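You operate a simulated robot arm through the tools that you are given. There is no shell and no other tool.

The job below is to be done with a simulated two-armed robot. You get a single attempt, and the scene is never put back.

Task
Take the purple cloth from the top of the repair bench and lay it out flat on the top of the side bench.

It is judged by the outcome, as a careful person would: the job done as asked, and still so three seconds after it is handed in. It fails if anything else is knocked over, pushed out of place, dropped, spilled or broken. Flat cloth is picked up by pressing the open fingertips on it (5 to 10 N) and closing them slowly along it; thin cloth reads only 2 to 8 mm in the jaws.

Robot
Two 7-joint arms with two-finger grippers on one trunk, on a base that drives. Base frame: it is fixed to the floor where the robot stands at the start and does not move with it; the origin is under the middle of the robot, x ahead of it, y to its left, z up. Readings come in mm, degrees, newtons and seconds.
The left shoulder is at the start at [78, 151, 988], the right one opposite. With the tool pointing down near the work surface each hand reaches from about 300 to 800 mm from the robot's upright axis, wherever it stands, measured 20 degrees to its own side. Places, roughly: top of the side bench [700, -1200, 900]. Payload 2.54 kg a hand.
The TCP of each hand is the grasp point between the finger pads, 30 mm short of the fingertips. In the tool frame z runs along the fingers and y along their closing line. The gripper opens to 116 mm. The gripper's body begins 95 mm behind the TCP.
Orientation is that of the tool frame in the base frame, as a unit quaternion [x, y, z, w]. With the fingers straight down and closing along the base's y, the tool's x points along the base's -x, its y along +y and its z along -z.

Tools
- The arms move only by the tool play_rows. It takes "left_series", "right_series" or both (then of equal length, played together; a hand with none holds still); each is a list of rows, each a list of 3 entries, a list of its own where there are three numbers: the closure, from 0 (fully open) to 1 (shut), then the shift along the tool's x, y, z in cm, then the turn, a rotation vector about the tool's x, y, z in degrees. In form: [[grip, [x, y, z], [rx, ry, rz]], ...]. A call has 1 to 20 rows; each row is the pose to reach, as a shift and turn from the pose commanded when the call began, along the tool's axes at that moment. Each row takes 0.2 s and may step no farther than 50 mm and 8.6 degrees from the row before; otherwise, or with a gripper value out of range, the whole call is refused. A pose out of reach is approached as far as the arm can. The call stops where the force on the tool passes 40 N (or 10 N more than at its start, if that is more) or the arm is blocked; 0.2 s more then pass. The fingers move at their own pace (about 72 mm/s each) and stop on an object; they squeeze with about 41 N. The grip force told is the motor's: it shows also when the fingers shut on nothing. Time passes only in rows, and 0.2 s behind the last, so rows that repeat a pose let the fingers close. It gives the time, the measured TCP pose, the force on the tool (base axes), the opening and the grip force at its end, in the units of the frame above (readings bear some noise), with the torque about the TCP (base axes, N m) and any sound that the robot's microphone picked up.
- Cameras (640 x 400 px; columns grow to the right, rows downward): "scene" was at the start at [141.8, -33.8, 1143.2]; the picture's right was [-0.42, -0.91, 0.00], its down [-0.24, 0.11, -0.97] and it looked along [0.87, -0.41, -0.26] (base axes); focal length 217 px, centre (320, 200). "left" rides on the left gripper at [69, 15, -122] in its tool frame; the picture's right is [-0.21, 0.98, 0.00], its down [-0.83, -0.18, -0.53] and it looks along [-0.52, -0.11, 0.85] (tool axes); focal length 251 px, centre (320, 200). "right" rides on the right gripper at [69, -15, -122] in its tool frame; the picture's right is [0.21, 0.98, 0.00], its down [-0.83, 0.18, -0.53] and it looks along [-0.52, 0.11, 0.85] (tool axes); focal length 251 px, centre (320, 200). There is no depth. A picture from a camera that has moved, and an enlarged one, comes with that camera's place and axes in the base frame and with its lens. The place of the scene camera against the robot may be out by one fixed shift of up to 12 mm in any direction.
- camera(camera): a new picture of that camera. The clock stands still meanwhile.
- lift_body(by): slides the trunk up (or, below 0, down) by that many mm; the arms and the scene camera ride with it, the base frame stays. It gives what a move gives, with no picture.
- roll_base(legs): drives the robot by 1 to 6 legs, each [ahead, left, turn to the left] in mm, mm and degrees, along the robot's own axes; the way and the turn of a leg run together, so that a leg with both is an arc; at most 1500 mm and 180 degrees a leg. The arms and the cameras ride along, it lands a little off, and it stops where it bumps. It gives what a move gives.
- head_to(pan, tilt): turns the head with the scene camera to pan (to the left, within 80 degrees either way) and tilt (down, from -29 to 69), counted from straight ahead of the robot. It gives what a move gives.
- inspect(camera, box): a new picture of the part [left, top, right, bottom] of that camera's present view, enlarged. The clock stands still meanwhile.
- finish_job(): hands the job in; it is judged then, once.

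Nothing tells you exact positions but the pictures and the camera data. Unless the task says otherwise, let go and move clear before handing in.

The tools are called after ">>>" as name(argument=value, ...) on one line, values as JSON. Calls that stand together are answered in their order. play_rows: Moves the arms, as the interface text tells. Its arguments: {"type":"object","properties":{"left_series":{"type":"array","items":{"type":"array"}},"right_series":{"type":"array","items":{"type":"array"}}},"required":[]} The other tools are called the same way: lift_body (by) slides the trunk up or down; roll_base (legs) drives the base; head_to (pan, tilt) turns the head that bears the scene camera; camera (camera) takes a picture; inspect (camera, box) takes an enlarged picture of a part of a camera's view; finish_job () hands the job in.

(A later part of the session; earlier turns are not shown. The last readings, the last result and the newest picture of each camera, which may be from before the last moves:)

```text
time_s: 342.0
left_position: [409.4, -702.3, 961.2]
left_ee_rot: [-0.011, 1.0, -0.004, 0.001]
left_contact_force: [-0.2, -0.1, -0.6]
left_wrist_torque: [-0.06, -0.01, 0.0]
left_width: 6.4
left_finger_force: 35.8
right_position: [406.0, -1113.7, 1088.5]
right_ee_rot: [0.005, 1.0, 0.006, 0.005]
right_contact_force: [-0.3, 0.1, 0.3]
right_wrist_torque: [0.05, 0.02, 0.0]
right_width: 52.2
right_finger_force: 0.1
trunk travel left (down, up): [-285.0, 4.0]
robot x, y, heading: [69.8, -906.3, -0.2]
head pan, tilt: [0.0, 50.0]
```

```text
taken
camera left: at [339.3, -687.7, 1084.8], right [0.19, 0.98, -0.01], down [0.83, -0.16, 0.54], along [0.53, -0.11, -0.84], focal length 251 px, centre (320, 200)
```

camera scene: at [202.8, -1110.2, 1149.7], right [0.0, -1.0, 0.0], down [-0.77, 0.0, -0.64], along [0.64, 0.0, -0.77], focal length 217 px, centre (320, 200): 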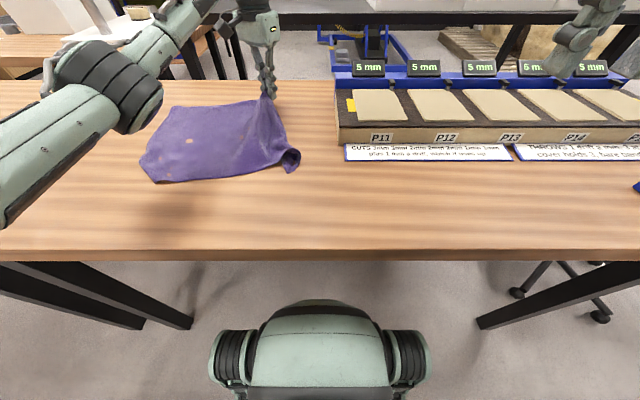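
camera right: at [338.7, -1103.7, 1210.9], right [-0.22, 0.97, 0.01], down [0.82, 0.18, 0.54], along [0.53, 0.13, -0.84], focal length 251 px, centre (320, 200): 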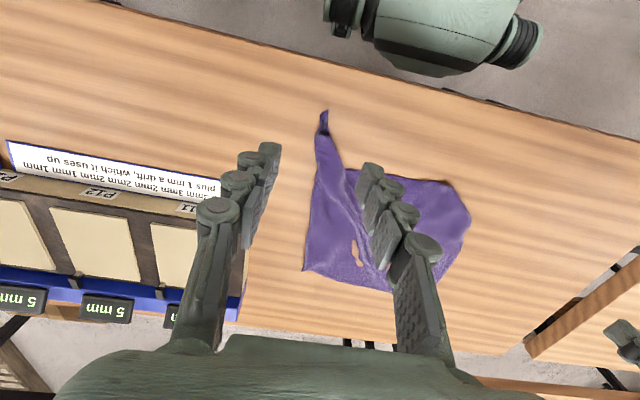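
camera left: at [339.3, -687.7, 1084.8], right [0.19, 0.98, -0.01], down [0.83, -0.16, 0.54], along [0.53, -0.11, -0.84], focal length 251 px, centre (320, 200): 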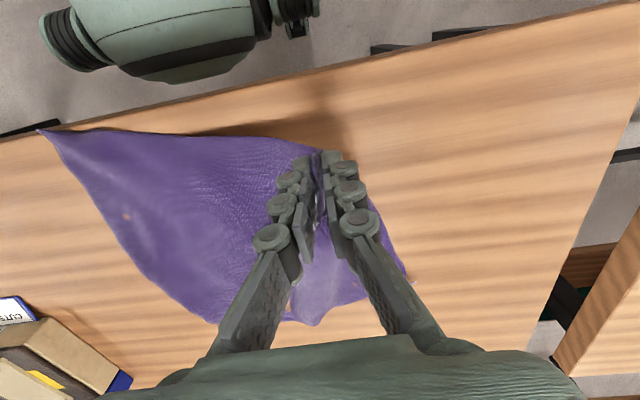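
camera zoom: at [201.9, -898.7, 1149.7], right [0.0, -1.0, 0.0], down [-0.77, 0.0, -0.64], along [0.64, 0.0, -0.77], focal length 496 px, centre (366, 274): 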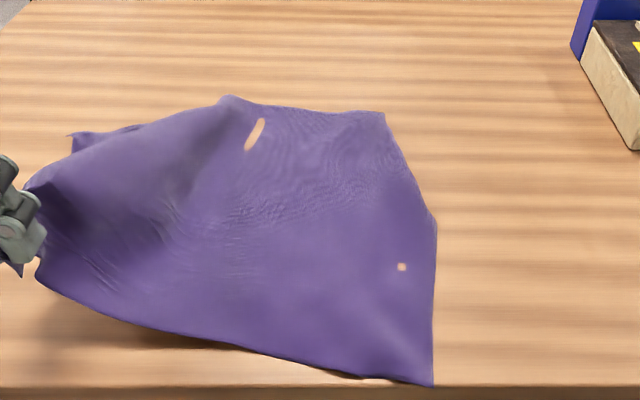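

The near-left is now lifted out and the sheet looks smooth, but the right near corner has come to the bench edge. I'll lower this side while moving away from the edge, and release.

>>> play_rows(left_series=[[1.0, [-0.8, 0.3, 0.8], [0, 0, 0]], [1.0, [-1.8, 0.6, 2.0], [0, 0, 0]], [1.0, [-2.8, 0.9, 3.5], [0, 0, 0]], [1.0, [-3.8, 1.1, 5.0], [0, 0, 0]], [1.0, [-4.6, 1.3, 6.3], [0, 0, 0]], [1.0, [-5.0, 1.3, 7.0], [0, 0, 0]], [0.92, [-5.0, 1.3, 7.1], [0, 0, 0]], [0.84, [-5.0, 1.3, 7.1], [0, 0, 0]], [0.76, [-5.0, 1.3, 7.1], [0, 0, 0]], [0.68, [-5.0, 1.3, 7.0], [0, 0, 0]], [0.6, [-5.0, 1.3, 6.5], [0, 0, 0]], [0.55, [-5.0, 1.3, 5.0], [0, 0, 0]], [0.55, [-5.0, 1.3, 1.0], [0, 0, 0]], [0.55, [-5.0, 1.3, -3.0], [0, 0, 0]], [0.55, [-4.0, 2.5, -7.0], [0, 0, 0]], [0.55, [-3.0, 4.0, -11.0], [0, 0, 0]], [0.55, [-2.0, 6.0, -12.5], [0, 0, 0]]])

>>> camera(camera="left")

>>> camera(camera="scene")

>>> inspect(camera="scene", box=[140, 80, 420, 275])

```text
time_s: 345.6
left_position: [429.6, -641.3, 1088.9]
left_ee_rot: [-0.01, 1.0, -0.005, 0.001]
left_contact_force: [-0.3, 0.2, 0.0]
left_wrist_torque: [-0.03, 0.01, -0.01]
left_width: 52.2
left_finger_force: 0.0
right_position: [406.0, -1113.3, 1089.4]
right_ee_rot: [0.005, 1.0, 0.005, 0.004]
right_contact_force: [-0.1, -0.2, -0.3]
right_wrist_torque: [-0.01, 0.0, 0.01]
right_width: 52.2
right_finger_force: 0.1
trunk travel left (down, up): [-285.0, 4.0]
robot x, y, heading: [69.3, -904.6, -0.4]
head pan, tilt: [0.0, 50.0]
```

```text
taken
camera left: at [359.9, -626.6, 1211.9], right [0.2, 0.98, -0.01], down [0.83, -0.16, 0.54], along [0.52, -0.11, -0.84], focal length 251 px, centre (320, 200)
```

left: 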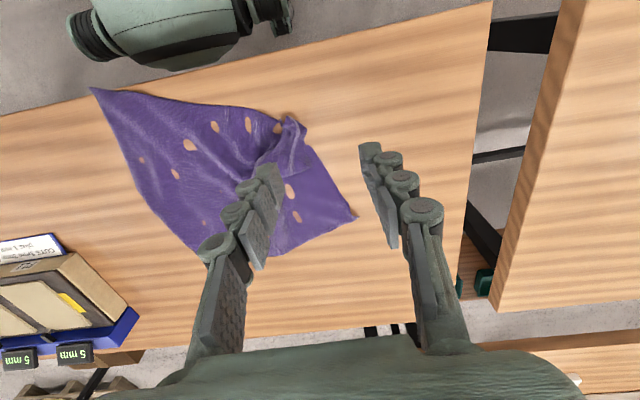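

```text
taken
camera scene: at [201.9, -898.5, 1149.7], right [0.0, -1.0, 0.0], down [-0.77, 0.0, -0.64], along [0.64, 0.0, -0.77], focal length 217 px, centre (320, 200)
```

scene: 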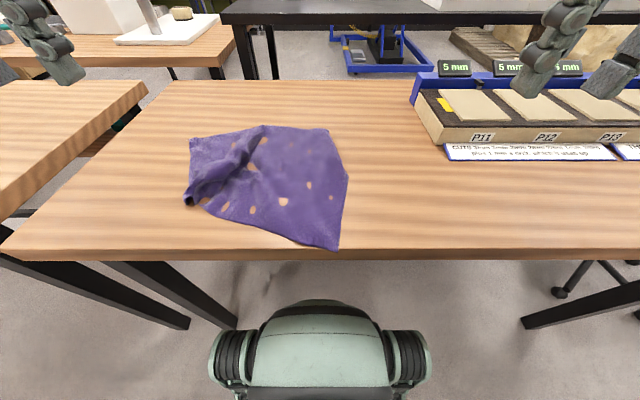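

```text
2.05 times, centred on (280, 178) of scene
camera zoom: at [201.9, -898.5, 1149.7], right [0.0, -1.0, 0.0], down [-0.77, 0.0, -0.64], along [0.64, 0.0, -0.77], focal length 445 px, centre (402, 246)
```

zoom: 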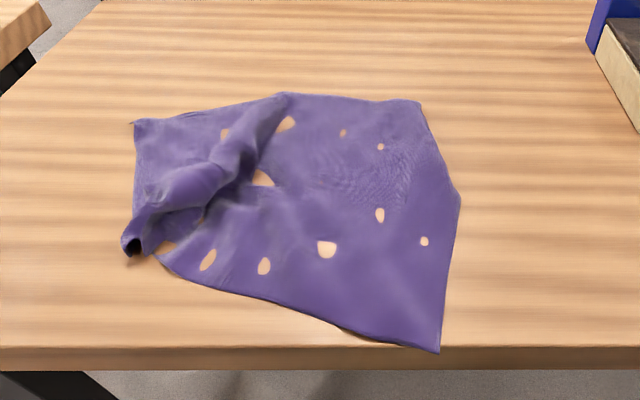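

The right short side now measures its full 300 mm, but its near corner sits at the bench edge. I'll pull the far-right corner (650,-913) further away with the left hand, which draws that side inward, so I move the robot right.

>>> roll_base(legs=[[0, -145, 0.4]])

>>> play_rows(left_series=[[0.5, [-2.0, -1.2, 1.2], [0, 0, 5]], [0.48, [-4.5, -2.4, 2.6], [0, 0, 10]], [0.46, [-7.0, -3.7, 4.2], [0, 0, 16]], [0.44, [-10.0, -5.1, 6.0], [0, 0, 22]], [0.42, [-13.0, -6.6, 8.0], [0, 0, 28]], [0.42, [-16.0, -8.2, 10.0], [0, 0, 34]], [0.42, [-18.5, -9.7, 11.6], [0, 0, 40]], [0.42, [-20.2, -10.9, 12.9], [0, 0, 45]], [0.42, [-20.2, -10.9, 12.9], [0, 0, 45]]])

>>> camera(camera="left")

```text
time_s: 347.7
left_position: [428.9, -785.3, 1089.4]
left_ee_rot: [-0.013, 1.0, -0.005, 0.001]
left_contact_force: [0.6, -0.1, -0.3]
left_wrist_torque: [0.03, 0.0, 0.03]
left_width: 52.1
left_finger_force: 0.0
right_position: [407.0, -1257.5, 1088.0]
right_ee_rot: [0.003, 1.0, 0.005, 0.005]
right_contact_force: [0.0, 0.7, -0.1]
right_wrist_torque: [0.01, -0.02, 0.01]
right_width: 52.2
right_finger_force: 0.1
trunk travel left (down, up): [-285.0, 4.0]
robot x, y, heading: [66.9, -1050.9, 0.3]
head pan, tilt: [0.0, 50.0]
```

```text
time_s: 349.7
left_position: [633.7, -891.6, 960.2]
left_ee_rot: [0.371, 0.928, -0.004, 0.003]
left_contact_force: [-0.7, -0.2, -0.4]
left_wrist_torque: [-0.01, 0.0, 0.02]
left_width: 67.3
left_finger_force: 0.1
right_position: [406.3, -1255.9, 1089.4]
right_ee_rot: [0.002, 1.0, 0.005, 0.003]
right_contact_force: [0.2, -0.4, 0.0]
right_wrist_torque: [0.01, 0.01, -0.03]
right_width: 52.2
right_finger_force: 0.2
trunk travel left (down, up): [-285.0, 4.0]
robot x, y, heading: [66.1, -1049.4, 0.0]
head pan, tilt: [0.0, 50.0]
```

```text
taken
camera left: at [593.8, -832.4, 1083.1], right [0.83, 0.56, 0.0], down [0.47, -0.7, 0.54], along [0.3, -0.45, -0.84], focal length 251 px, centre (320, 200)
```

left: 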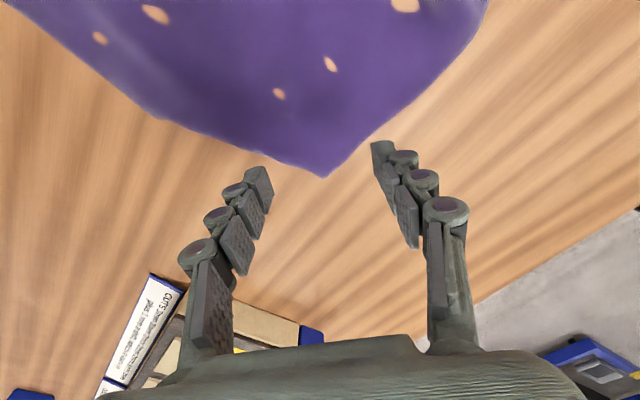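

>>> play_rows(left_series=[[0.3, [-0.8, -0.8, 2.0], [0, 0, 0]], [0.23, [-1.5, -1.5, 4.0], [0, 0, 0]], [0.23, [-1.5, -1.5, 5.5], [0, 0, 0]], [0.23, [-1.5, -1.5, 6.6], [0, 0, 0]], [0.23, [-1.5, -1.5, 7.1], [0, 0, 0]], [0.23, [-1.5, -1.5, 7.25], [0, 0, 0]], [0.23, [-1.5, -1.5, 7.25], [0, 0, 0]]])

>>> inspect(camera="left", box=[200, 80, 440, 240])

```text
time_s: 351.3
left_position: [633.4, -912.1, 889.7]
left_ee_rot: [0.371, 0.929, -0.004, 0.003]
left_contact_force: [0.2, 0.0, -0.8]
left_wrist_torque: [0.03, -0.02, 0.01]
left_width: 89.4
left_finger_force: 0.0
right_position: [408.3, -1255.9, 1087.8]
right_ee_rot: [0.004, 1.0, 0.005, 0.004]
right_contact_force: [0.7, -0.1, 0.0]
right_wrist_torque: [0.03, -0.01, 0.0]
right_width: 52.3
right_finger_force: 0.0
trunk travel left (down, up): [-285.0, 4.0]
robot x, y, heading: [68.3, -1051.7, 0.0]
head pan, tilt: [0.0, 50.0]
```

```text
2.50 times, centred on (320, 160) of left
camera zoom: at [594.5, -852.8, 1012.0], right [0.83, 0.56, 0.0], down [0.47, -0.7, 0.54], along [0.3, -0.45, -0.84], focal length 629 px, centre (320, 300)
```

zoom: 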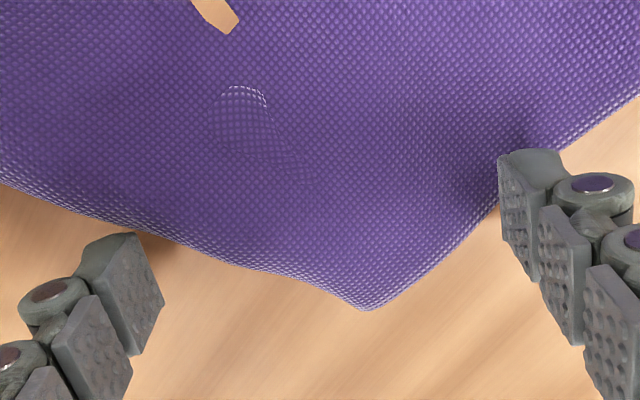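

>>> play_rows(left_series=[[0.27, [0.2, 0, 0.15], [0, 0, 0]], [0.31, [0.4, 0, 0.2], [0, 0, 0]], [0.35, [0.4, 0, 0.2], [0, 0, 0]], [0.39, [0.4, 0, 0.2], [0, 0, 0]], [0.43, [0.4, 0, 0.2], [0, 0, 0]], [0.47, [0.4, 0, 0.2], [0, 0, 0]], [0.51, [0.4, 0, 0.2], [0, 0, 0]], [0.55, [0.4, 0, 0.2], [0, 0, 0]], [0.59, [0.4, 0, 0.2], [0, 0, 0]], [0.63, [0.4, 0, 0.2], [0, 0, 0]], [0.67, [0.4, 0, 0.2], [0, 0, 0]], [0.71, [0.4, 0, 0.2], [0, 0, 0]], [0.75, [0.4, 0, 0.2], [0, 0, 0]], [0.79, [0.4, 0, 0.18], [0, 0, 0]], [0.83, [0.4, 0, 0.15], [0, 0, 0]], [0.88, [0.4, 0, 0.15], [0, 0, 0]], [0.94, [0.4, 0, 0.13], [0, 0, 0]], [1.0, [0.4, 0, 0.13], [0, 0, 0]], [1.0, [0.4, 0, 0.13], [0, 0, 0]], [1.0, [0.4, 0, 0.13], [0, 0, 0]]])

>>> inspect(camera="left", box=[200, 80, 440, 240])

```text
time_s: 355.5
left_position: [631.2, -909.2, 890.4]
left_ee_rot: [0.37, 0.929, -0.003, 0.004]
left_contact_force: [-0.4, 2.3, 7.0]
left_wrist_torque: [-0.02, -0.05, -0.02]
left_width: 6.6
left_finger_force: 38.1
right_position: [406.1, -1256.8, 1088.5]
right_ee_rot: [0.003, 1.0, 0.005, 0.005]
right_contact_force: [1.0, 0.7, -0.4]
right_wrist_torque: [0.01, 0.01, 0.0]
right_width: 52.3
right_finger_force: 0.1
trunk travel left (down, up): [-285.0, 4.0]
robot x, y, heading: [68.0, -1051.4, 0.4]
head pan, tilt: [0.0, 50.0]
```

```text
2.50 times, centred on (320, 160) of left
camera zoom: at [591.2, -849.1, 1011.9], right [0.83, 0.56, 0.0], down [0.47, -0.69, 0.54], along [0.3, -0.45, -0.84], focal length 629 px, centre (320, 300)
```

zoom: 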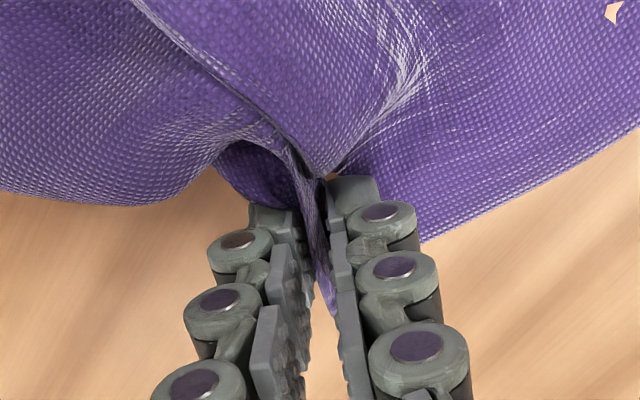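

>>> play_rows(left_series=[[1.0, [0, 0, -2.5], [0, 0, 0]], [1.0, [-1.0, 0.4, -5.0], [0, 0, 0]], [1.0, [-2.8, 1.1, -7.0], [0, 0, 0]], [1.0, [-4.5, 1.8, -8.0], [0, 0, 0]], [1.0, [-6.2, 2.5, -8.0], [0, 0, 0]], [1.0, [-7.5, 3.0, -8.0], [0, 0, 0]], [1.0, [-7.5, 3.0, -8.0], [0, 0, 0]]])

>>> inspect(camera="scene", box=[60, 70, 340, 265])

>>> camera(camera="left")

```text
time_s: 357.1
left_position: [707.2, -937.9, 969.9]
left_ee_rot: [0.372, 0.928, -0.004, 0.003]
left_contact_force: [-1.4, -0.3, 5.2]
left_wrist_torque: [0.08, 0.0, 0.02]
left_width: 0.8
left_finger_force: 28.4
right_position: [406.5, -1255.8, 1088.5]
right_ee_rot: [0.002, 1.0, 0.005, 0.004]
right_contact_force: [-0.5, 0.5, -0.3]
right_wrist_torque: [0.02, -0.02, 0.0]
right_width: 52.1
right_finger_force: 0.0
trunk travel left (down, up): [-285.0, 4.0]
robot x, y, heading: [70.5, -1046.0, 0.0]
head pan, tilt: [0.0, 50.0]
```

```text
2.05 times, centred on (200, 168) of scene
camera zoom: at [202.1, -1042.9, 1149.7], right [0.0, -1.0, 0.0], down [-0.77, 0.0, -0.64], along [0.64, 0.0, -0.77], focal length 445 px, centre (566, 267)
```

zoom: 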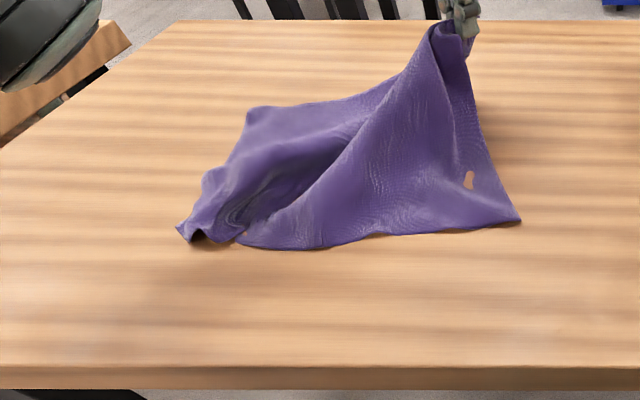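

```text
taken
camera left: at [666.2, -879.3, 1091.2], right [0.83, 0.56, 0.0], down [0.47, -0.7, 0.54], along [0.3, -0.45, -0.84], focal length 251 px, centre (320, 200)
```

left: 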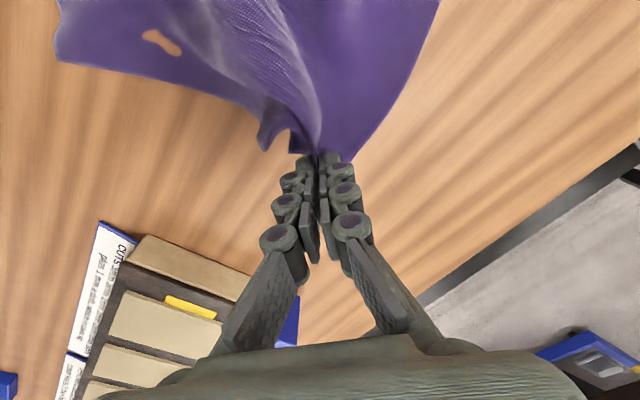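

>>> play_rows(left_series=[[1.0, [0.8, -0.3, 1.8], [0, 0, 0]], [1.0, [1.6, -0.6, 3.6], [0, 0, 0]], [1.0, [2.4, -0.9, 5.4], [0, 0, 0]], [1.0, [3.0, -1.1, 7.0], [0, 0, 0]], [1.0, [3.2, -1.2, 8.0], [0, 0, 0]], [0.9, [3.2, -1.2, 8.0], [0, 0, 0]], [0.8, [3.2, -1.2, 8.0], [0, 0, 0]], [0.7, [3.2, -1.2, 7.9], [0, 0, 0]], [0.6, [3.2, -1.2, 7.5], [0, 0, 0]], [0.55, [3.2, -1.2, 6.0], [0, 0, 0]], [0.55, [3.2, -1.2, 2.0], [0, 0, 0]], [0.55, [3.5, -1.2, -2.0], [0, 0, 0]], [0.55, [5.5, -2.0, -5.5], [0, 0, -5]], [0.55, [8.5, -3.5, -8.0], [0, 0, -12]], [0.55, [11.5, -5.5, -10.0], [0, 0, -20]], [0.55, [14.5, -7.5, -11.5], [0, 0, -28]], [0.55, [17.5, -9.5, -12.0], [0, 0, -36]], [0.55, [20.5, -11.5, -12.0], [0, 0, -44]]])

>>> camera(camera="left")

>>> inspect(camera="scene", box=[60, 70, 340, 265])

```text
time_s: 360.9
left_position: [475.6, -880.4, 1087.8]
left_ee_rot: [-0.005, 1.0, -0.004, 0.001]
left_contact_force: [0.6, -0.7, 0.7]
left_wrist_torque: [0.0, -0.03, 0.0]
left_width: 52.3
left_finger_force: 0.0
right_position: [407.3, -1257.2, 1088.4]
right_ee_rot: [0.003, 1.0, 0.006, 0.003]
right_contact_force: [-0.3, 0.4, 0.8]
right_wrist_torque: [-0.01, -0.01, 0.0]
right_width: 52.4
right_finger_force: 0.0
trunk travel left (down, up): [-285.0, 4.0]
robot x, y, heading: [71.1, -1050.8, 0.2]
head pan, tilt: [0.0, 50.0]
```

```text
taken
camera left: at [406.0, -864.0, 1209.7], right [0.21, 0.98, -0.01], down [0.83, -0.17, 0.54], along [0.52, -0.12, -0.84], focal length 251 px, centre (320, 200)
```

left: 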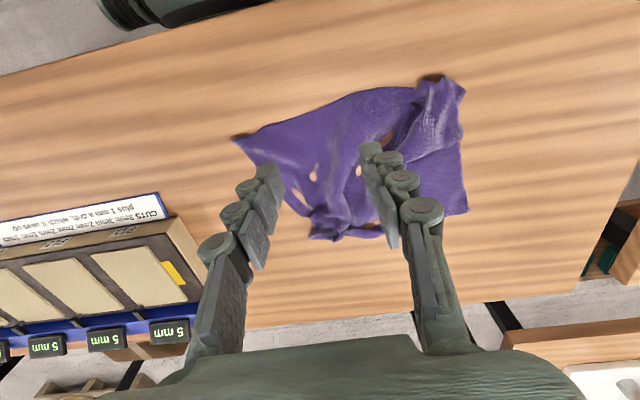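

```text
2.05 times, centred on (200, 168) of scene
camera zoom: at [202.0, -1042.7, 1149.7], right [0.0, -1.0, 0.0], down [-0.77, 0.0, -0.64], along [0.64, 0.0, -0.77], focal length 445 px, centre (566, 267)
```

zoom: 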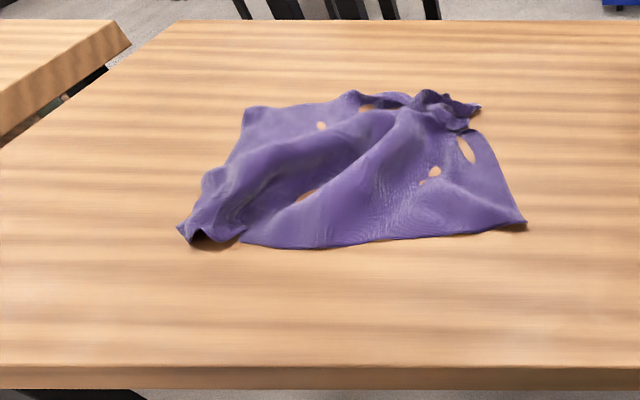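

The cloth is now well away from the edges. I'll zoom in on the far-right and near-left bunches before the final stretching.

>>> inspect(camera="left", box=[220, 60, 480, 250])

>>> inspect(camera="scene", box=[200, 100, 330, 190])

>>> inspect(camera="scene", box=[130, 110, 240, 200])

```text
2.11 times, centred on (350, 155) of left
camera zoom: at [406.0, -864.0, 1209.7], right [0.21, 0.98, -0.01], down [0.83, -0.17, 0.54], along [0.52, -0.12, -0.84], focal length 529 px, centre (257, 295)
```

zoom: 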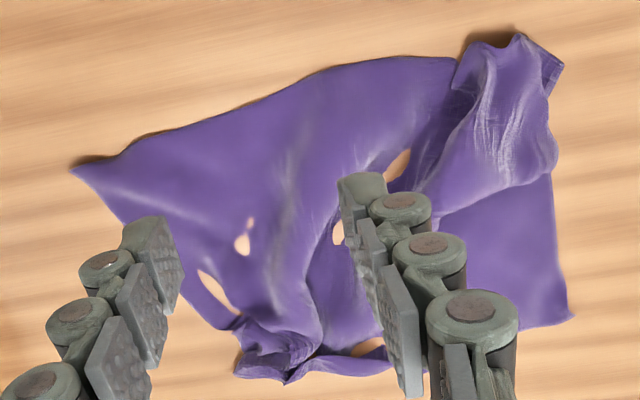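

```text
4.44 times, centred on (265, 145) of scene
camera zoom: at [202.0, -1042.7, 1149.7], right [0.0, -1.0, 0.0], down [-0.77, 0.0, -0.64], along [0.64, 0.0, -0.77], focal length 964 px, centre (564, 444)
```

zoom: 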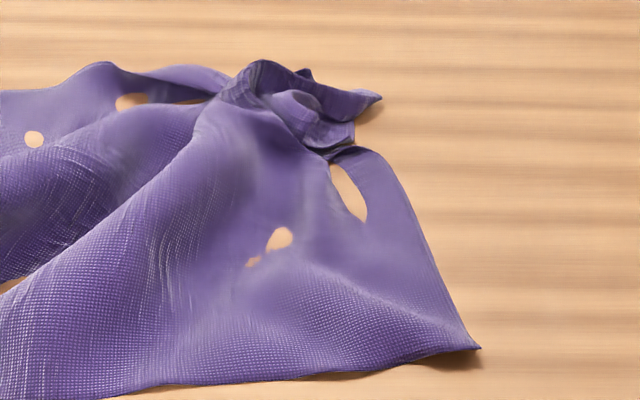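

```text
4.44 times, centred on (185, 155) of scene
camera zoom: at [202.0, -1042.7, 1149.7], right [0.0, -1.0, 0.0], down [-0.77, 0.0, -0.64], along [0.64, 0.0, -0.77], focal length 964 px, centre (920, 400)
```

zoom: 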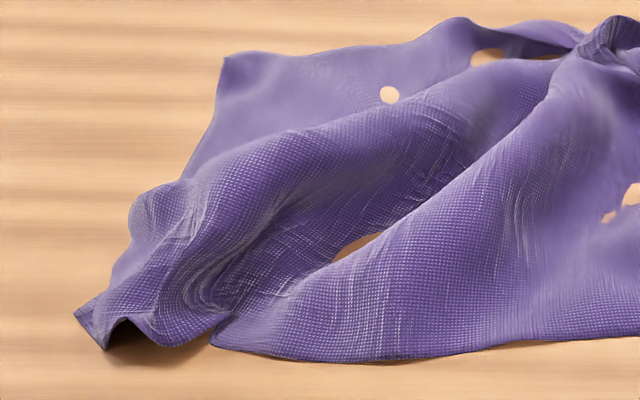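

The pleat at the near-left is an open loop, so I'll try smoothing it out by pressing with closed fingertips near its outer edge and dragging left, without gripping. I move the robot left and place the left hand at about (520,-705).

>>> roll_base(legs=[[0, 195, 0]])

>>> play_rows(left_series=[[0.6, [-0.8, -0.2, 2.0], [0, 0, 0]], [0.7, [-1.6, -0.5, 4.0], [0, 0, 0]], [0.8, [-2.4, -0.8, 6.0], [0, 0, 0]], [0.9, [-3.2, -1.1, 8.0], [0, 0, 0]], [1.0, [-4.0, -1.4, 10.0], [0, 0, 0]], [1.0, [-4.5, -1.7, 12.0], [0, 0, 0]], [1.0, [-4.5, -1.7, 13.5], [0, 0, 0]], [1.0, [-4.5, -1.7, 13.5], [0, 0, 0]]])

>>> camera(camera="left")

>>> inspect(camera="scene", box=[180, 80, 440, 245])

```text
time_s: 363.4
left_position: [475.3, -684.4, 1086.5]
left_ee_rot: [-0.005, 1.0, -0.006, 0.001]
left_contact_force: [0.3, 0.0, -0.1]
left_wrist_torque: [-0.01, 0.01, 0.02]
left_width: 52.2
left_finger_force: 0.0
right_position: [406.4, -1061.0, 1087.7]
right_ee_rot: [0.002, 1.0, 0.004, 0.005]
right_contact_force: [0.2, 0.7, 0.0]
right_wrist_torque: [-0.04, 0.0, 0.03]
right_width: 52.0
right_finger_force: 0.0
trunk travel left (down, up): [-285.0, 4.0]
robot x, y, heading: [67.9, -855.8, 0.1]
head pan, tilt: [0.0, 50.0]
```

```text
time_s: 365.2
left_position: [521.6, -700.8, 951.3]
left_ee_rot: [-0.004, 1.0, -0.006, 0.001]
left_contact_force: [0.4, 0.3, -0.3]
left_wrist_torque: [0.0, -0.02, -0.01]
left_width: 0.0
left_finger_force: 28.5
right_position: [407.5, -1063.0, 1087.9]
right_ee_rot: [0.001, 1.0, 0.005, 0.004]
right_contact_force: [0.1, 0.0, 0.7]
right_wrist_torque: [-0.03, 0.0, -0.01]
right_width: 52.1
right_finger_force: 0.1
trunk travel left (down, up): [-285.0, 4.0]
robot x, y, heading: [66.4, -853.4, 0.3]
head pan, tilt: [0.0, 50.0]
```

```text
taken
camera left: at [452.0, -686.8, 1073.8], right [0.21, 0.98, -0.01], down [0.83, -0.17, 0.54], along [0.52, -0.12, -0.84], focal length 251 px, centre (320, 200)
```

left: 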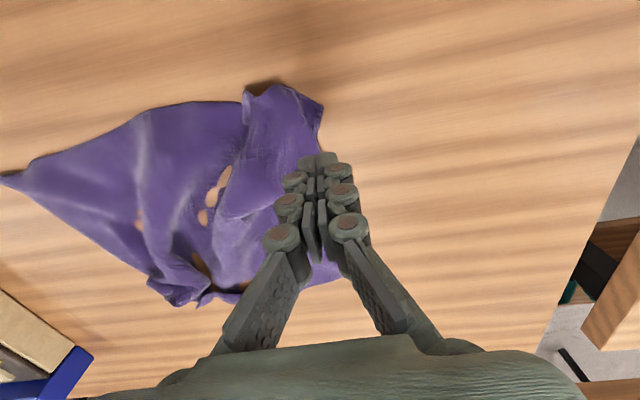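

```text
2.42 times, centred on (310, 162) of scene
camera zoom: at [201.6, -848.2, 1149.6], right [0.0, -1.0, 0.0], down [-0.77, 0.0, -0.64], along [0.64, 0.0, -0.77], focal length 526 px, centre (344, 291)
```

zoom: 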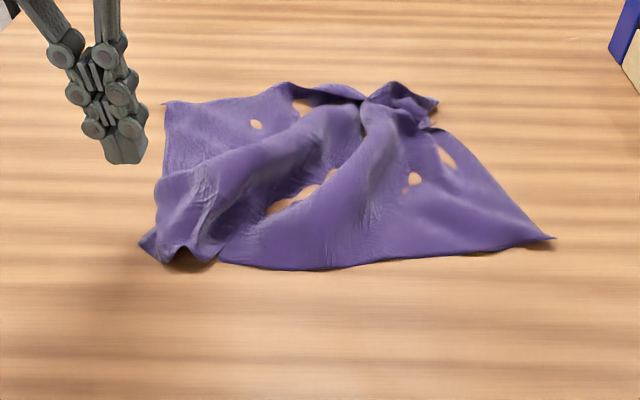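

>>> play_rows(left_series=[[1.0, [0.4, -1.4, 1.5], [0, 0, 0]], [1.0, [0.8, -2.7, 3.0], [0, 0, 0]], [1.0, [0.8, -2.7, 4.5], [0, 0, 0]], [1.0, [0.8, -2.7, 5.2], [0, 0, 0]], [1.0, [0.8, -2.7, 5.6], [0, 0, 0]], [1.0, [0.8, -2.7, 5.9], [0, 0, 0]]])

>>> play_rows(left_series=[[1.0, [0, 0, 0.15], [0, 0, 0]], [1.0, [0, 0, 0.3], [0, 0, 0]], [1.0, [0, 0, 0.35], [0, 0, 0]]])

>>> inspect(camera="left", box=[200, 60, 440, 240])

```text
time_s: 366.6
left_position: [514.1, -730.6, 892.8]
left_ee_rot: [-0.004, 1.0, -0.004, 0.002]
left_contact_force: [0.7, 0.7, 0.8]
left_wrist_torque: [0.0, -0.02, 0.02]
left_width: 0.0
left_finger_force: 29.0
right_position: [407.2, -1062.3, 1088.4]
right_ee_rot: [0.002, 1.0, 0.005, 0.005]
right_contact_force: [-0.5, 0.2, 0.1]
right_wrist_torque: [0.01, -0.03, 0.01]
right_width: 52.1
right_finger_force: 0.1
trunk travel left (down, up): [-285.0, 4.0]
robot x, y, heading: [64.9, -854.9, 0.1]
head pan, tilt: [0.0, 50.0]
```

```text
time_s: 367.4
left_position: [514.8, -729.9, 889.7]
left_ee_rot: [-0.005, 1.0, -0.005, 0.001]
left_contact_force: [0.5, 0.3, 0.6]
left_wrist_torque: [0.01, 0.0, -0.02]
left_width: 0.0
left_finger_force: 28.7
right_position: [408.1, -1062.0, 1088.2]
right_ee_rot: [0.003, 1.0, 0.005, 0.004]
right_contact_force: [-0.4, -0.4, 0.8]
right_wrist_torque: [0.02, 0.01, 0.02]
right_width: 51.9
right_finger_force: 0.1
trunk travel left (down, up): [-285.0, 4.0]
robot x, y, heading: [68.9, -853.1, 0.3]
head pan, tilt: [0.0, 50.0]
```

```text
2.22 times, centred on (320, 150) of left
camera zoom: at [444.6, -714.9, 1012.5], right [0.21, 0.98, -0.01], down [0.83, -0.17, 0.54], along [0.52, -0.12, -0.84], focal length 559 px, centre (320, 311)
```

zoom: 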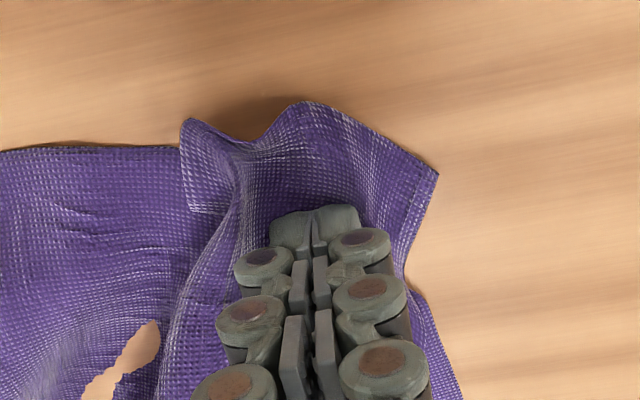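

The true near-left corner is now exposed and my fingertips rest just inside it. I'll press to about 10 N and drag left and slightly toward me.

>>> play_rows(left_series=[[1.0, [0, 0, 0.1], [0, 0, 0]], [1.0, [0, 0, 0.15], [0, 0, 0]], [1.0, [0, 0, 0.15], [0, 0, 0]]])

>>> play_rows(left_series=[[1.0, [0.2, 1.0, 0], [0, 0, 0]], [1.0, [0.5, 2.2, 0], [0, 0, 0]], [1.0, [0.9, 3.6, 0], [0, 0, 0]], [1.0, [1.3, 5.0, 0], [0, 0, 0]]])

>>> camera(camera="left")

>>> inspect(camera="scene", box=[180, 80, 440, 245])

```text
time_s: 368.2
left_position: [513.4, -730.9, 888.9]
left_ee_rot: [-0.004, 1.0, -0.004, 0.001]
left_contact_force: [0.1, 0.4, -0.5]
left_wrist_torque: [-0.01, 0.02, -0.02]
left_width: 0.0
left_finger_force: 28.2
right_position: [407.3, -1061.8, 1089.0]
right_ee_rot: [0.002, 1.0, 0.005, 0.004]
right_contact_force: [-0.5, 0.6, 0.4]
right_wrist_torque: [0.02, 0.02, -0.01]
right_width: 52.2
right_finger_force: 0.0
trunk travel left (down, up): [-285.0, 4.0]
robot x, y, heading: [67.5, -854.9, 0.2]
head pan, tilt: [0.0, 50.0]
```

```text
time_s: 369.2
left_position: [500.0, -681.4, 887.8]
left_ee_rot: [-0.004, 1.0, -0.005, 0.002]
left_contact_force: [1.3, -1.5, 10.1]
left_wrist_torque: [0.02, 0.08, 0.0]
left_width: 0.1
left_finger_force: 28.8
right_position: [405.3, -1062.5, 1088.2]
right_ee_rot: [0.002, 1.0, 0.005, 0.005]
right_contact_force: [-1.2, 0.8, -0.8]
right_wrist_torque: [-0.04, 0.0, 0.02]
right_width: 52.1
right_finger_force: 0.1
trunk travel left (down, up): [-285.0, 4.0]
robot x, y, heading: [68.0, -857.2, 0.3]
head pan, tilt: [0.0, 50.0]
```

```text
taken
camera left: at [429.7, -665.2, 1010.6], right [0.21, 0.98, -0.01], down [0.83, -0.17, 0.54], along [0.53, -0.12, -0.84], focal length 251 px, centre (320, 200)
```

left: 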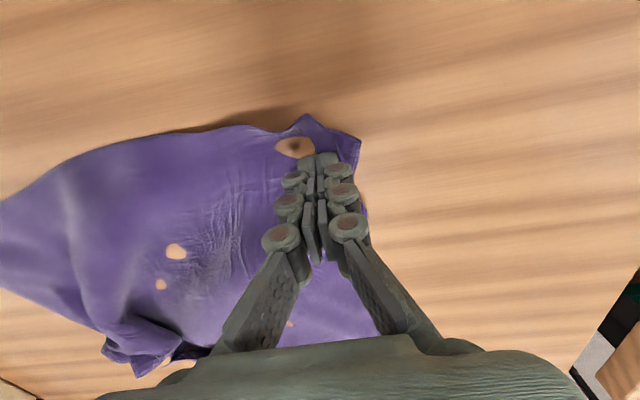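

```text
2.42 times, centred on (310, 162) of scene
camera zoom: at [201.1, -848.4, 1149.9], right [0.0, -1.0, 0.0], down [-0.77, 0.0, -0.64], along [0.64, 0.0, -0.77], focal length 526 px, centre (344, 291)
```

zoom: 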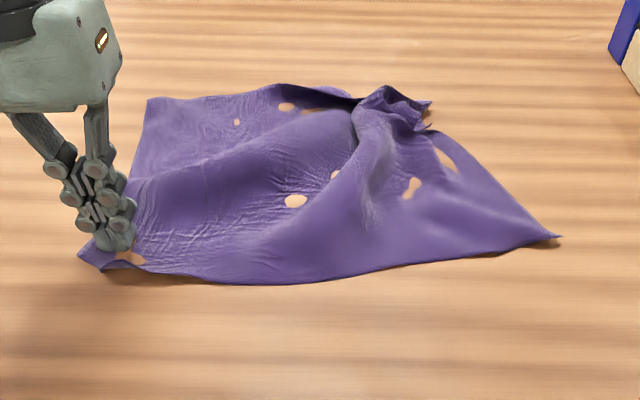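

Press-and-drag works very well: the near-left pleat opened and the corner followed. I'll drag a little further to straighten the near edge.

>>> play_rows(left_series=[[1.0, [0.2, 1.0, 0], [0, 0, 0]], [1.0, [0.4, 2.0, 0], [0, 0, 0]], [1.0, [0.6, 3.0, 0], [0, 0, 0]]])

>>> inspect(camera="scene", box=[180, 80, 440, 245])

```text
time_s: 370.0
left_position: [494.3, -649.1, 887.8]
left_ee_rot: [-0.004, 1.0, -0.004, 0.002]
left_contact_force: [0.9, -2.3, 12.7]
left_wrist_torque: [0.01, 0.08, 0.04]
left_width: 0.0
left_finger_force: 28.8
right_position: [406.4, -1062.0, 1088.3]
right_ee_rot: [0.002, 1.0, 0.004, 0.005]
right_contact_force: [0.5, 1.7, 0.4]
right_wrist_torque: [0.0, -0.03, -0.02]
right_width: 52.2
right_finger_force: 0.1
trunk travel left (down, up): [-285.0, 4.0]
robot x, y, heading: [70.4, -857.2, 0.2]
head pan, tilt: [0.0, 50.0]
```

```text
2.42 times, centred on (310, 162) of scene
camera zoom: at [201.0, -848.6, 1149.8], right [0.0, -1.0, 0.0], down [-0.77, 0.0, -0.64], along [0.64, 0.0, -0.77], focal length 526 px, centre (344, 291)
```

zoom: 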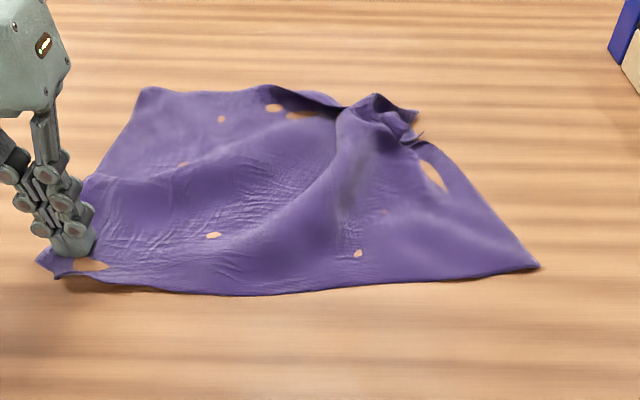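

The near edge is straight now. Next I'll do the same at the far-left corner (712,-642): lift, move over, press just inside it, and drag outward.

>>> play_rows(left_series=[[1.0, [0, 0, -2.0], [0, 0, 0]], [1.0, [0, 0, -5.0], [0, 0, 0]], [1.0, [-3.0, -0.3, -6.5], [0, 0, 0]], [1.0, [-7.0, -0.6, -7.0], [0, 0, 0]], [1.0, [-11.0, -0.9, -7.0], [0, 0, 0]], [1.0, [-15.0, -1.2, -7.0], [0, 0, 0]], [1.0, [-18.5, -1.4, -7.0], [0, 0, 0]], [1.0, [-19.6, -1.5, -6.0], [0, 0, 0]], [1.0, [-19.6, -1.5, -6.0], [0, 0, 0]]])

>>> camera(camera="left")

>>> inspect(camera="scene", box=[180, 80, 440, 245])

```text
time_s: 372.0
left_position: [688.8, -661.8, 948.1]
left_ee_rot: [-0.005, 1.0, -0.004, 0.001]
left_contact_force: [0.1, 0.4, 0.5]
left_wrist_torque: [0.01, 0.02, -0.01]
left_width: 0.0
left_finger_force: 28.0
right_position: [407.2, -1061.3, 1088.5]
right_ee_rot: [0.003, 1.0, 0.006, 0.004]
right_contact_force: [0.1, 0.0, -0.7]
right_wrist_torque: [0.03, -0.02, -0.01]
right_width: 52.3
right_finger_force: 0.0
trunk travel left (down, up): [-285.0, 4.0]
robot x, y, heading: [70.3, -853.6, 0.3]
head pan, tilt: [0.0, 50.0]
```

```text
taken
camera left: at [619.4, -647.1, 1070.5], right [0.21, 0.98, -0.01], down [0.83, -0.17, 0.54], along [0.52, -0.12, -0.84], focal length 251 px, centre (320, 200)
```

left: 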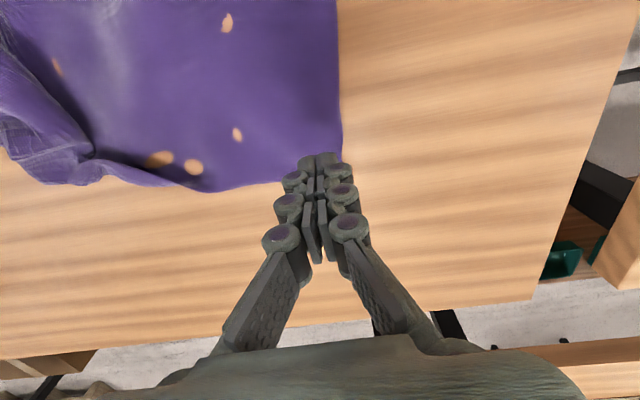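

```text
2.42 times, centred on (310, 162) of scene
camera zoom: at [201.6, -848.2, 1149.6], right [0.0, -1.0, 0.0], down [-0.77, 0.0, -0.64], along [0.64, 0.0, -0.77], focal length 526 px, centre (344, 291)
```

zoom: 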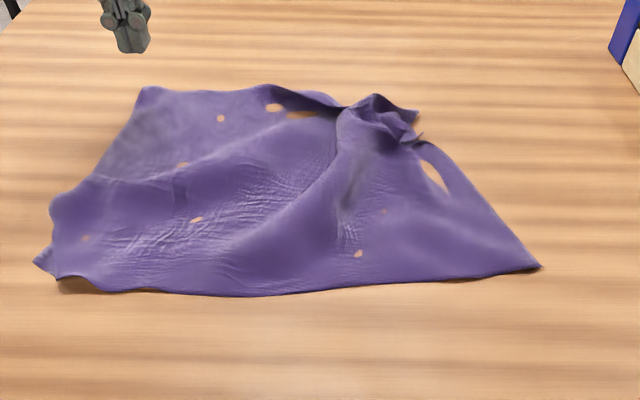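

>>> play_rows(left_series=[[1.0, [0, -0.3, 2.0], [0, 0, 0]], [1.0, [0, -0.5, 4.0], [0, 0, 0]], [1.0, [0, -0.5, 5.4], [0, 0, 0]], [1.0, [0, -0.5, 5.8], [0, 0, 0]], [1.0, [0, -0.5, 6.0], [0, 0, 0]], [1.0, [0, -0.5, 6.15], [0, 0, 0]], [1.0, [0, -0.5, 6.15], [0, 0, 0]]])

>>> play_rows(left_series=[[1.0, [-1.0, 0.3, 0.05], [0, 0, 0]], [1.0, [-2.2, 0.7, 0.05], [0, 0, 0]], [1.0, [-3.4, 1.1, 0.05], [0, 0, 0]], [1.0, [-4.6, 1.5, 0.05], [0, 0, 0]]])

>>> inspect(camera="scene", box=[180, 80, 440, 245])

```text
time_s: 373.6
left_position: [689.3, -668.5, 887.3]
left_ee_rot: [-0.005, 1.0, -0.004, 0.002]
left_contact_force: [2.3, 0.6, 7.5]
left_wrist_torque: [0.04, -0.01, 0.0]
left_width: 0.0
left_finger_force: 29.0
right_position: [406.4, -1062.2, 1089.3]
right_ee_rot: [0.002, 1.0, 0.005, 0.005]
right_contact_force: [-0.2, -0.4, -0.5]
right_wrist_torque: [0.0, 0.0, -0.04]
right_width: 52.2
right_finger_force: 0.1
trunk travel left (down, up): [-285.0, 4.0]
robot x, y, heading: [66.7, -855.8, 0.3]
head pan, tilt: [0.0, 50.0]
```

```text
time_s: 374.6
left_position: [734.8, -653.4, 887.7]
left_ee_rot: [-0.004, 1.0, -0.005, 0.003]
left_contact_force: [-4.3, -2.4, 17.5]
left_wrist_torque: [0.03, 0.13, 0.02]
left_width: 0.0
left_finger_force: 28.6
right_position: [404.9, -1063.1, 1089.0]
right_ee_rot: [0.002, 1.0, 0.006, 0.005]
right_contact_force: [-0.1, 0.3, 0.4]
right_wrist_torque: [0.01, 0.0, -0.02]
right_width: 52.3
right_finger_force: 0.2
trunk travel left (down, up): [-285.0, 4.0]
robot x, y, heading: [66.3, -858.8, 0.1]
head pan, tilt: [0.0, 50.0]
```

```text
2.42 times, centred on (310, 162) of scene
camera zoom: at [199.7, -848.8, 1150.1], right [0.0, -1.0, 0.0], down [-0.76, 0.0, -0.64], along [0.64, 0.0, -0.76], focal length 526 px, centre (344, 291)
```

zoom: 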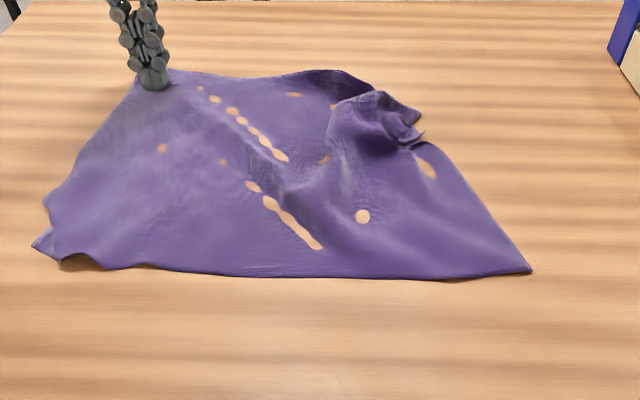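

The far-left corner followed and the left side is straight. One more small drag, then I lift and go for the far-right corner.

>>> play_rows(left_series=[[1.0, [-0.8, 0.3, 0], [0, 0, 0]], [1.0, [-1.6, 0.6, 0], [0, 0, 0]], [1.0, [-1.6, 0.6, -1.5], [0, 0, 0]], [1.0, [-1.6, 0.6, -4.5], [0, 0, 0]], [1.0, [-1.0, 0.6, -8.0], [0, 0, 0]], [1.0, [2.0, 0.6, -11.0], [0, 0, 0]], [1.0, [6.0, 0.6, -13.5], [0, 0, 0]], [1.0, [10.0, 0.6, -16.0], [0, 0, 0]], [1.0, [14.5, 0.6, -18.0], [0, 0, 0]], [1.0, [19.0, 0.6, -19.0], [0, 0, 0]], [1.0, [23.5, 0.6, -19.0], [0, 0, 0]]])

>>> inspect(camera="scene", box=[180, 80, 440, 245])

>>> inspect(camera="scene", box=[290, 100, 380, 160])

>>> camera(camera="right")

```text
time_s: 377.0
left_position: [502.1, -645.5, 1076.1]
left_ee_rot: [-0.005, 1.0, -0.005, 0.002]
left_contact_force: [-0.3, -0.4, -0.1]
left_wrist_torque: [0.0, -0.02, 0.0]
left_width: 0.0
left_finger_force: 29.4
right_position: [406.4, -1062.5, 1089.2]
right_ee_rot: [0.002, 1.0, 0.005, 0.004]
right_contact_force: [0.2, 0.0, -0.4]
right_wrist_torque: [0.04, 0.01, 0.0]
right_width: 52.1
right_finger_force: 0.0
trunk travel left (down, up): [-285.0, 4.0]
robot x, y, heading: [65.7, -853.1, 0.1]
head pan, tilt: [0.0, 50.0]
```

```text
2.42 times, centred on (310, 162) of scene
camera zoom: at [201.2, -848.0, 1149.7], right [0.0, -1.0, 0.0], down [-0.77, 0.0, -0.64], along [0.64, 0.0, -0.77], focal length 526 px, centre (344, 291)
```

zoom: 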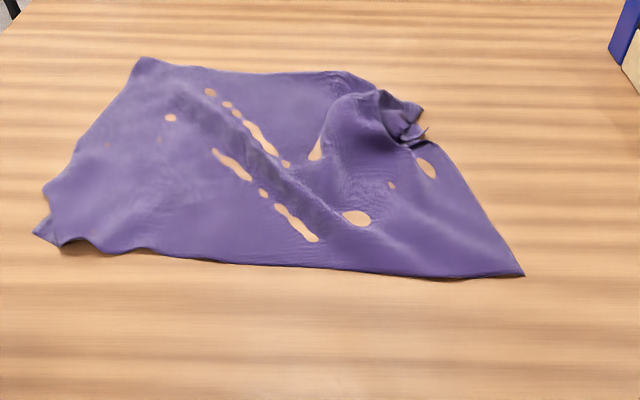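

```text
6.67 times, centred on (335, 130) of scene
camera zoom: at [201.2, -848.0, 1149.7], right [0.0, -1.0, 0.0], down [-0.77, 0.0, -0.64], along [0.64, 0.0, -0.77], focal length 1445 px, centre (220, 667)
```

zoom: 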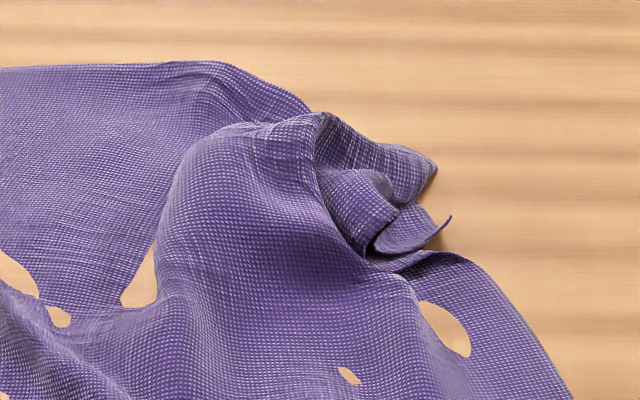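

```text
taken
camera right: at [336.4, -1078.6, 1210.6], right [-0.21, 0.98, 0.01], down [0.82, 0.17, 0.54], along [0.53, 0.12, -0.84], focal length 251 px, centre (320, 200)
```

right: 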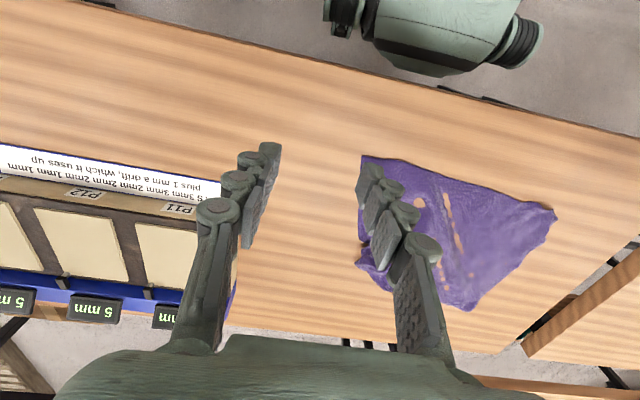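

Only the far-right corner remains bunched, around (655,-925). I'll move right and look at it from above with the left hand camera.

>>> roll_base(legs=[[0, -200, 0]])

>>> play_rows(left_series=[[0.9, [-2.0, -1.2, 0], [0, 0, 0]], [0.8, [-4.0, -2.4, 0.5], [0, 0, 0]], [0.7, [-6.0, -3.6, 1.0], [0, 0, 0]], [0.6, [-8.0, -4.8, 1.5], [0, 0, 0]], [0.5, [-9.5, -6.0, 2.0], [0, 0, 0]], [0.5, [-10.5, -7.0, 3.0], [0, 0, 0]], [0.5, [-10.5, -7.0, 4.0], [0, 0, 0]]])

>>> camera(camera="left")

>>> inspect(camera="left", box=[220, 40, 420, 190])

```text
time_s: 379.4
left_position: [502.9, -839.7, 1076.3]
left_ee_rot: [-0.005, 1.0, -0.004, 0.001]
left_contact_force: [-0.1, -0.2, -0.2]
left_wrist_torque: [0.03, 0.01, 0.0]
left_width: 0.0
left_finger_force: 28.1
right_position: [407.5, -1257.4, 1087.9]
right_ee_rot: [0.002, 1.0, 0.005, 0.004]
right_contact_force: [-0.3, -0.1, -0.8]
right_wrist_torque: [-0.01, 0.02, -0.03]
right_width: 52.2
right_finger_force: 0.1
trunk travel left (down, up): [-285.0, 4.0]
robot x, y, heading: [67.4, -1048.9, 0.4]
head pan, tilt: [0.0, 50.0]
```

```text
time_s: 381.1
left_position: [609.6, -907.8, 1037.3]
left_ee_rot: [-0.005, 1.0, -0.005, 0.001]
left_contact_force: [0.4, 0.1, 1.0]
left_wrist_torque: [0.01, -0.01, 0.02]
left_width: 58.0
left_finger_force: 0.0
right_position: [407.6, -1255.9, 1088.5]
right_ee_rot: [0.001, 1.0, 0.005, 0.005]
right_contact_force: [-0.9, -0.3, -0.7]
right_wrist_torque: [-0.02, 0.02, -0.01]
right_width: 52.3
right_finger_force: 0.1
trunk travel left (down, up): [-285.0, 4.0]
robot x, y, heading: [71.2, -1046.8, 0.4]
head pan, tilt: [0.0, 50.0]
```

```text
taken
camera left: at [539.7, -893.2, 1159.4], right [0.21, 0.98, -0.01], down [0.83, -0.17, 0.54], along [0.52, -0.12, -0.84], focal length 251 px, centre (320, 200)
```

left: 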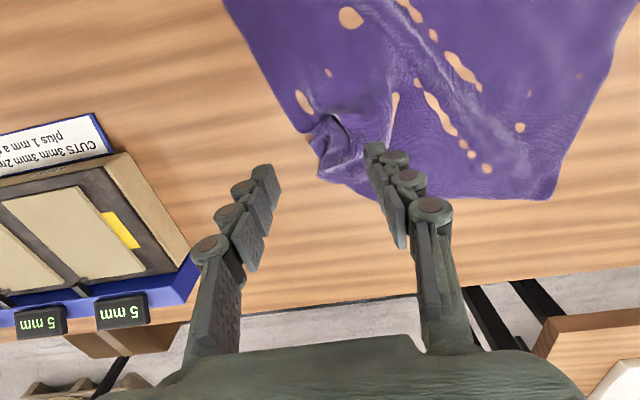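

```text
2.67 times, centred on (320, 115) of left
camera zoom: at [539.7, -893.2, 1159.4], right [0.21, 0.98, -0.01], down [0.83, -0.17, 0.54], along [0.52, -0.12, -0.84], focal length 670 px, centre (320, 427)
```

zoom: 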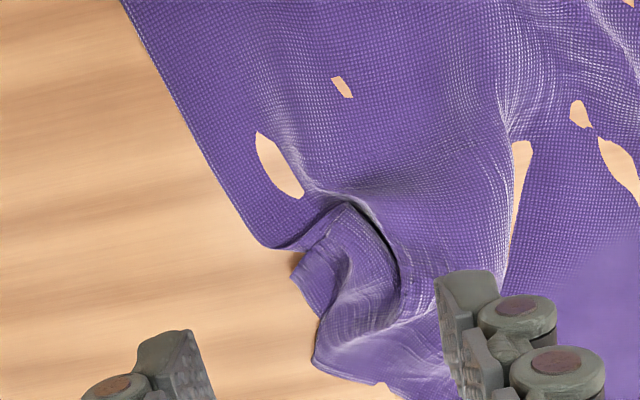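

The right hem has one small pleat and the corner itself is at about (690,-928). I'll press with closed fingertips at (672,-918) and drag it out to the far right.

>>> play_rows(left_series=[[0.7, [-1.5, -0.2, 2.0], [0, 0, 0]], [0.9, [-3.0, -0.5, 4.5], [0, 0, 0]], [1.0, [-4.5, -0.8, 7.0], [0, 0, 0]], [1.0, [-6.0, -1.0, 9.5], [0, 0, 0]], [1.0, [-6.2, -1.0, 12.0], [0, 0, 0]], [1.0, [-6.2, -1.0, 13.5], [0, 0, 0]], [1.0, [-6.2, -1.0, 14.2], [0, 0, 0]], [1.0, [-6.2, -1.0, 14.6], [0, 0, 0]]])

>>> play_rows(left_series=[[1.0, [0, 0, 0.15], [0, 0, 0]], [1.0, [0, 0, 0.3], [0, 0, 0]], [1.0, [0, 0, 0.35], [0, 0, 0]]])

>>> inspect(camera="left", box=[200, 40, 440, 220])

```text
time_s: 382.9
left_position: [671.1, -920.7, 889.3]
left_ee_rot: [-0.005, 1.0, -0.006, 0.0]
left_contact_force: [-0.2, 0.7, 0.5]
left_wrist_torque: [0.0, 0.01, -0.01]
left_width: 0.0
left_finger_force: 28.1
right_position: [407.6, -1255.1, 1088.9]
right_ee_rot: [0.001, 1.0, 0.005, 0.003]
right_contact_force: [0.0, 0.3, 0.4]
right_wrist_torque: [0.01, 0.03, -0.02]
right_width: 52.2
right_finger_force: 0.0
trunk travel left (down, up): [-285.0, 4.0]
robot x, y, heading: [70.2, -1052.2, 0.2]
head pan, tilt: [0.0, 50.0]
```

```text
time_s: 383.6
left_position: [670.8, -920.4, 888.5]
left_ee_rot: [-0.004, 1.0, -0.006, 0.002]
left_contact_force: [0.1, 0.3, 7.1]
left_wrist_torque: [0.04, 0.02, 0.01]
left_width: 0.0
left_finger_force: 28.6
right_position: [406.9, -1255.0, 1089.3]
right_ee_rot: [0.003, 1.0, 0.005, 0.005]
right_contact_force: [0.2, -0.1, 0.2]
right_wrist_torque: [-0.02, -0.01, -0.01]
right_width: 52.3
right_finger_force: 0.0
trunk travel left (down, up): [-285.0, 4.0]
robot x, y, heading: [66.7, -1047.2, 0.0]
head pan, tilt: [0.0, 50.0]
```

```text
2.22 times, centred on (320, 130) of left
camera zoom: at [601.9, -905.4, 1011.3], right [0.21, 0.98, -0.01], down [0.83, -0.17, 0.54], along [0.53, -0.12, -0.84], focal length 559 px, centre (320, 356)
```

zoom: 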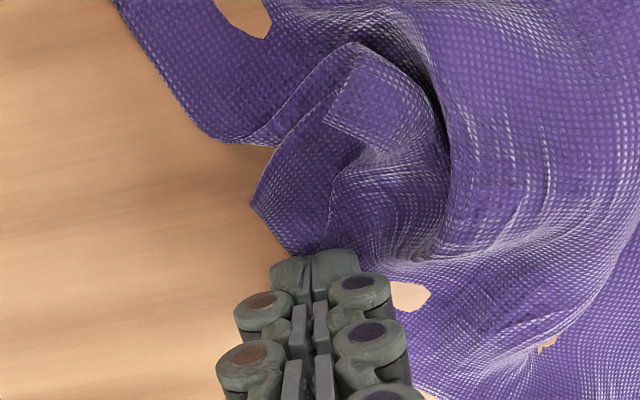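

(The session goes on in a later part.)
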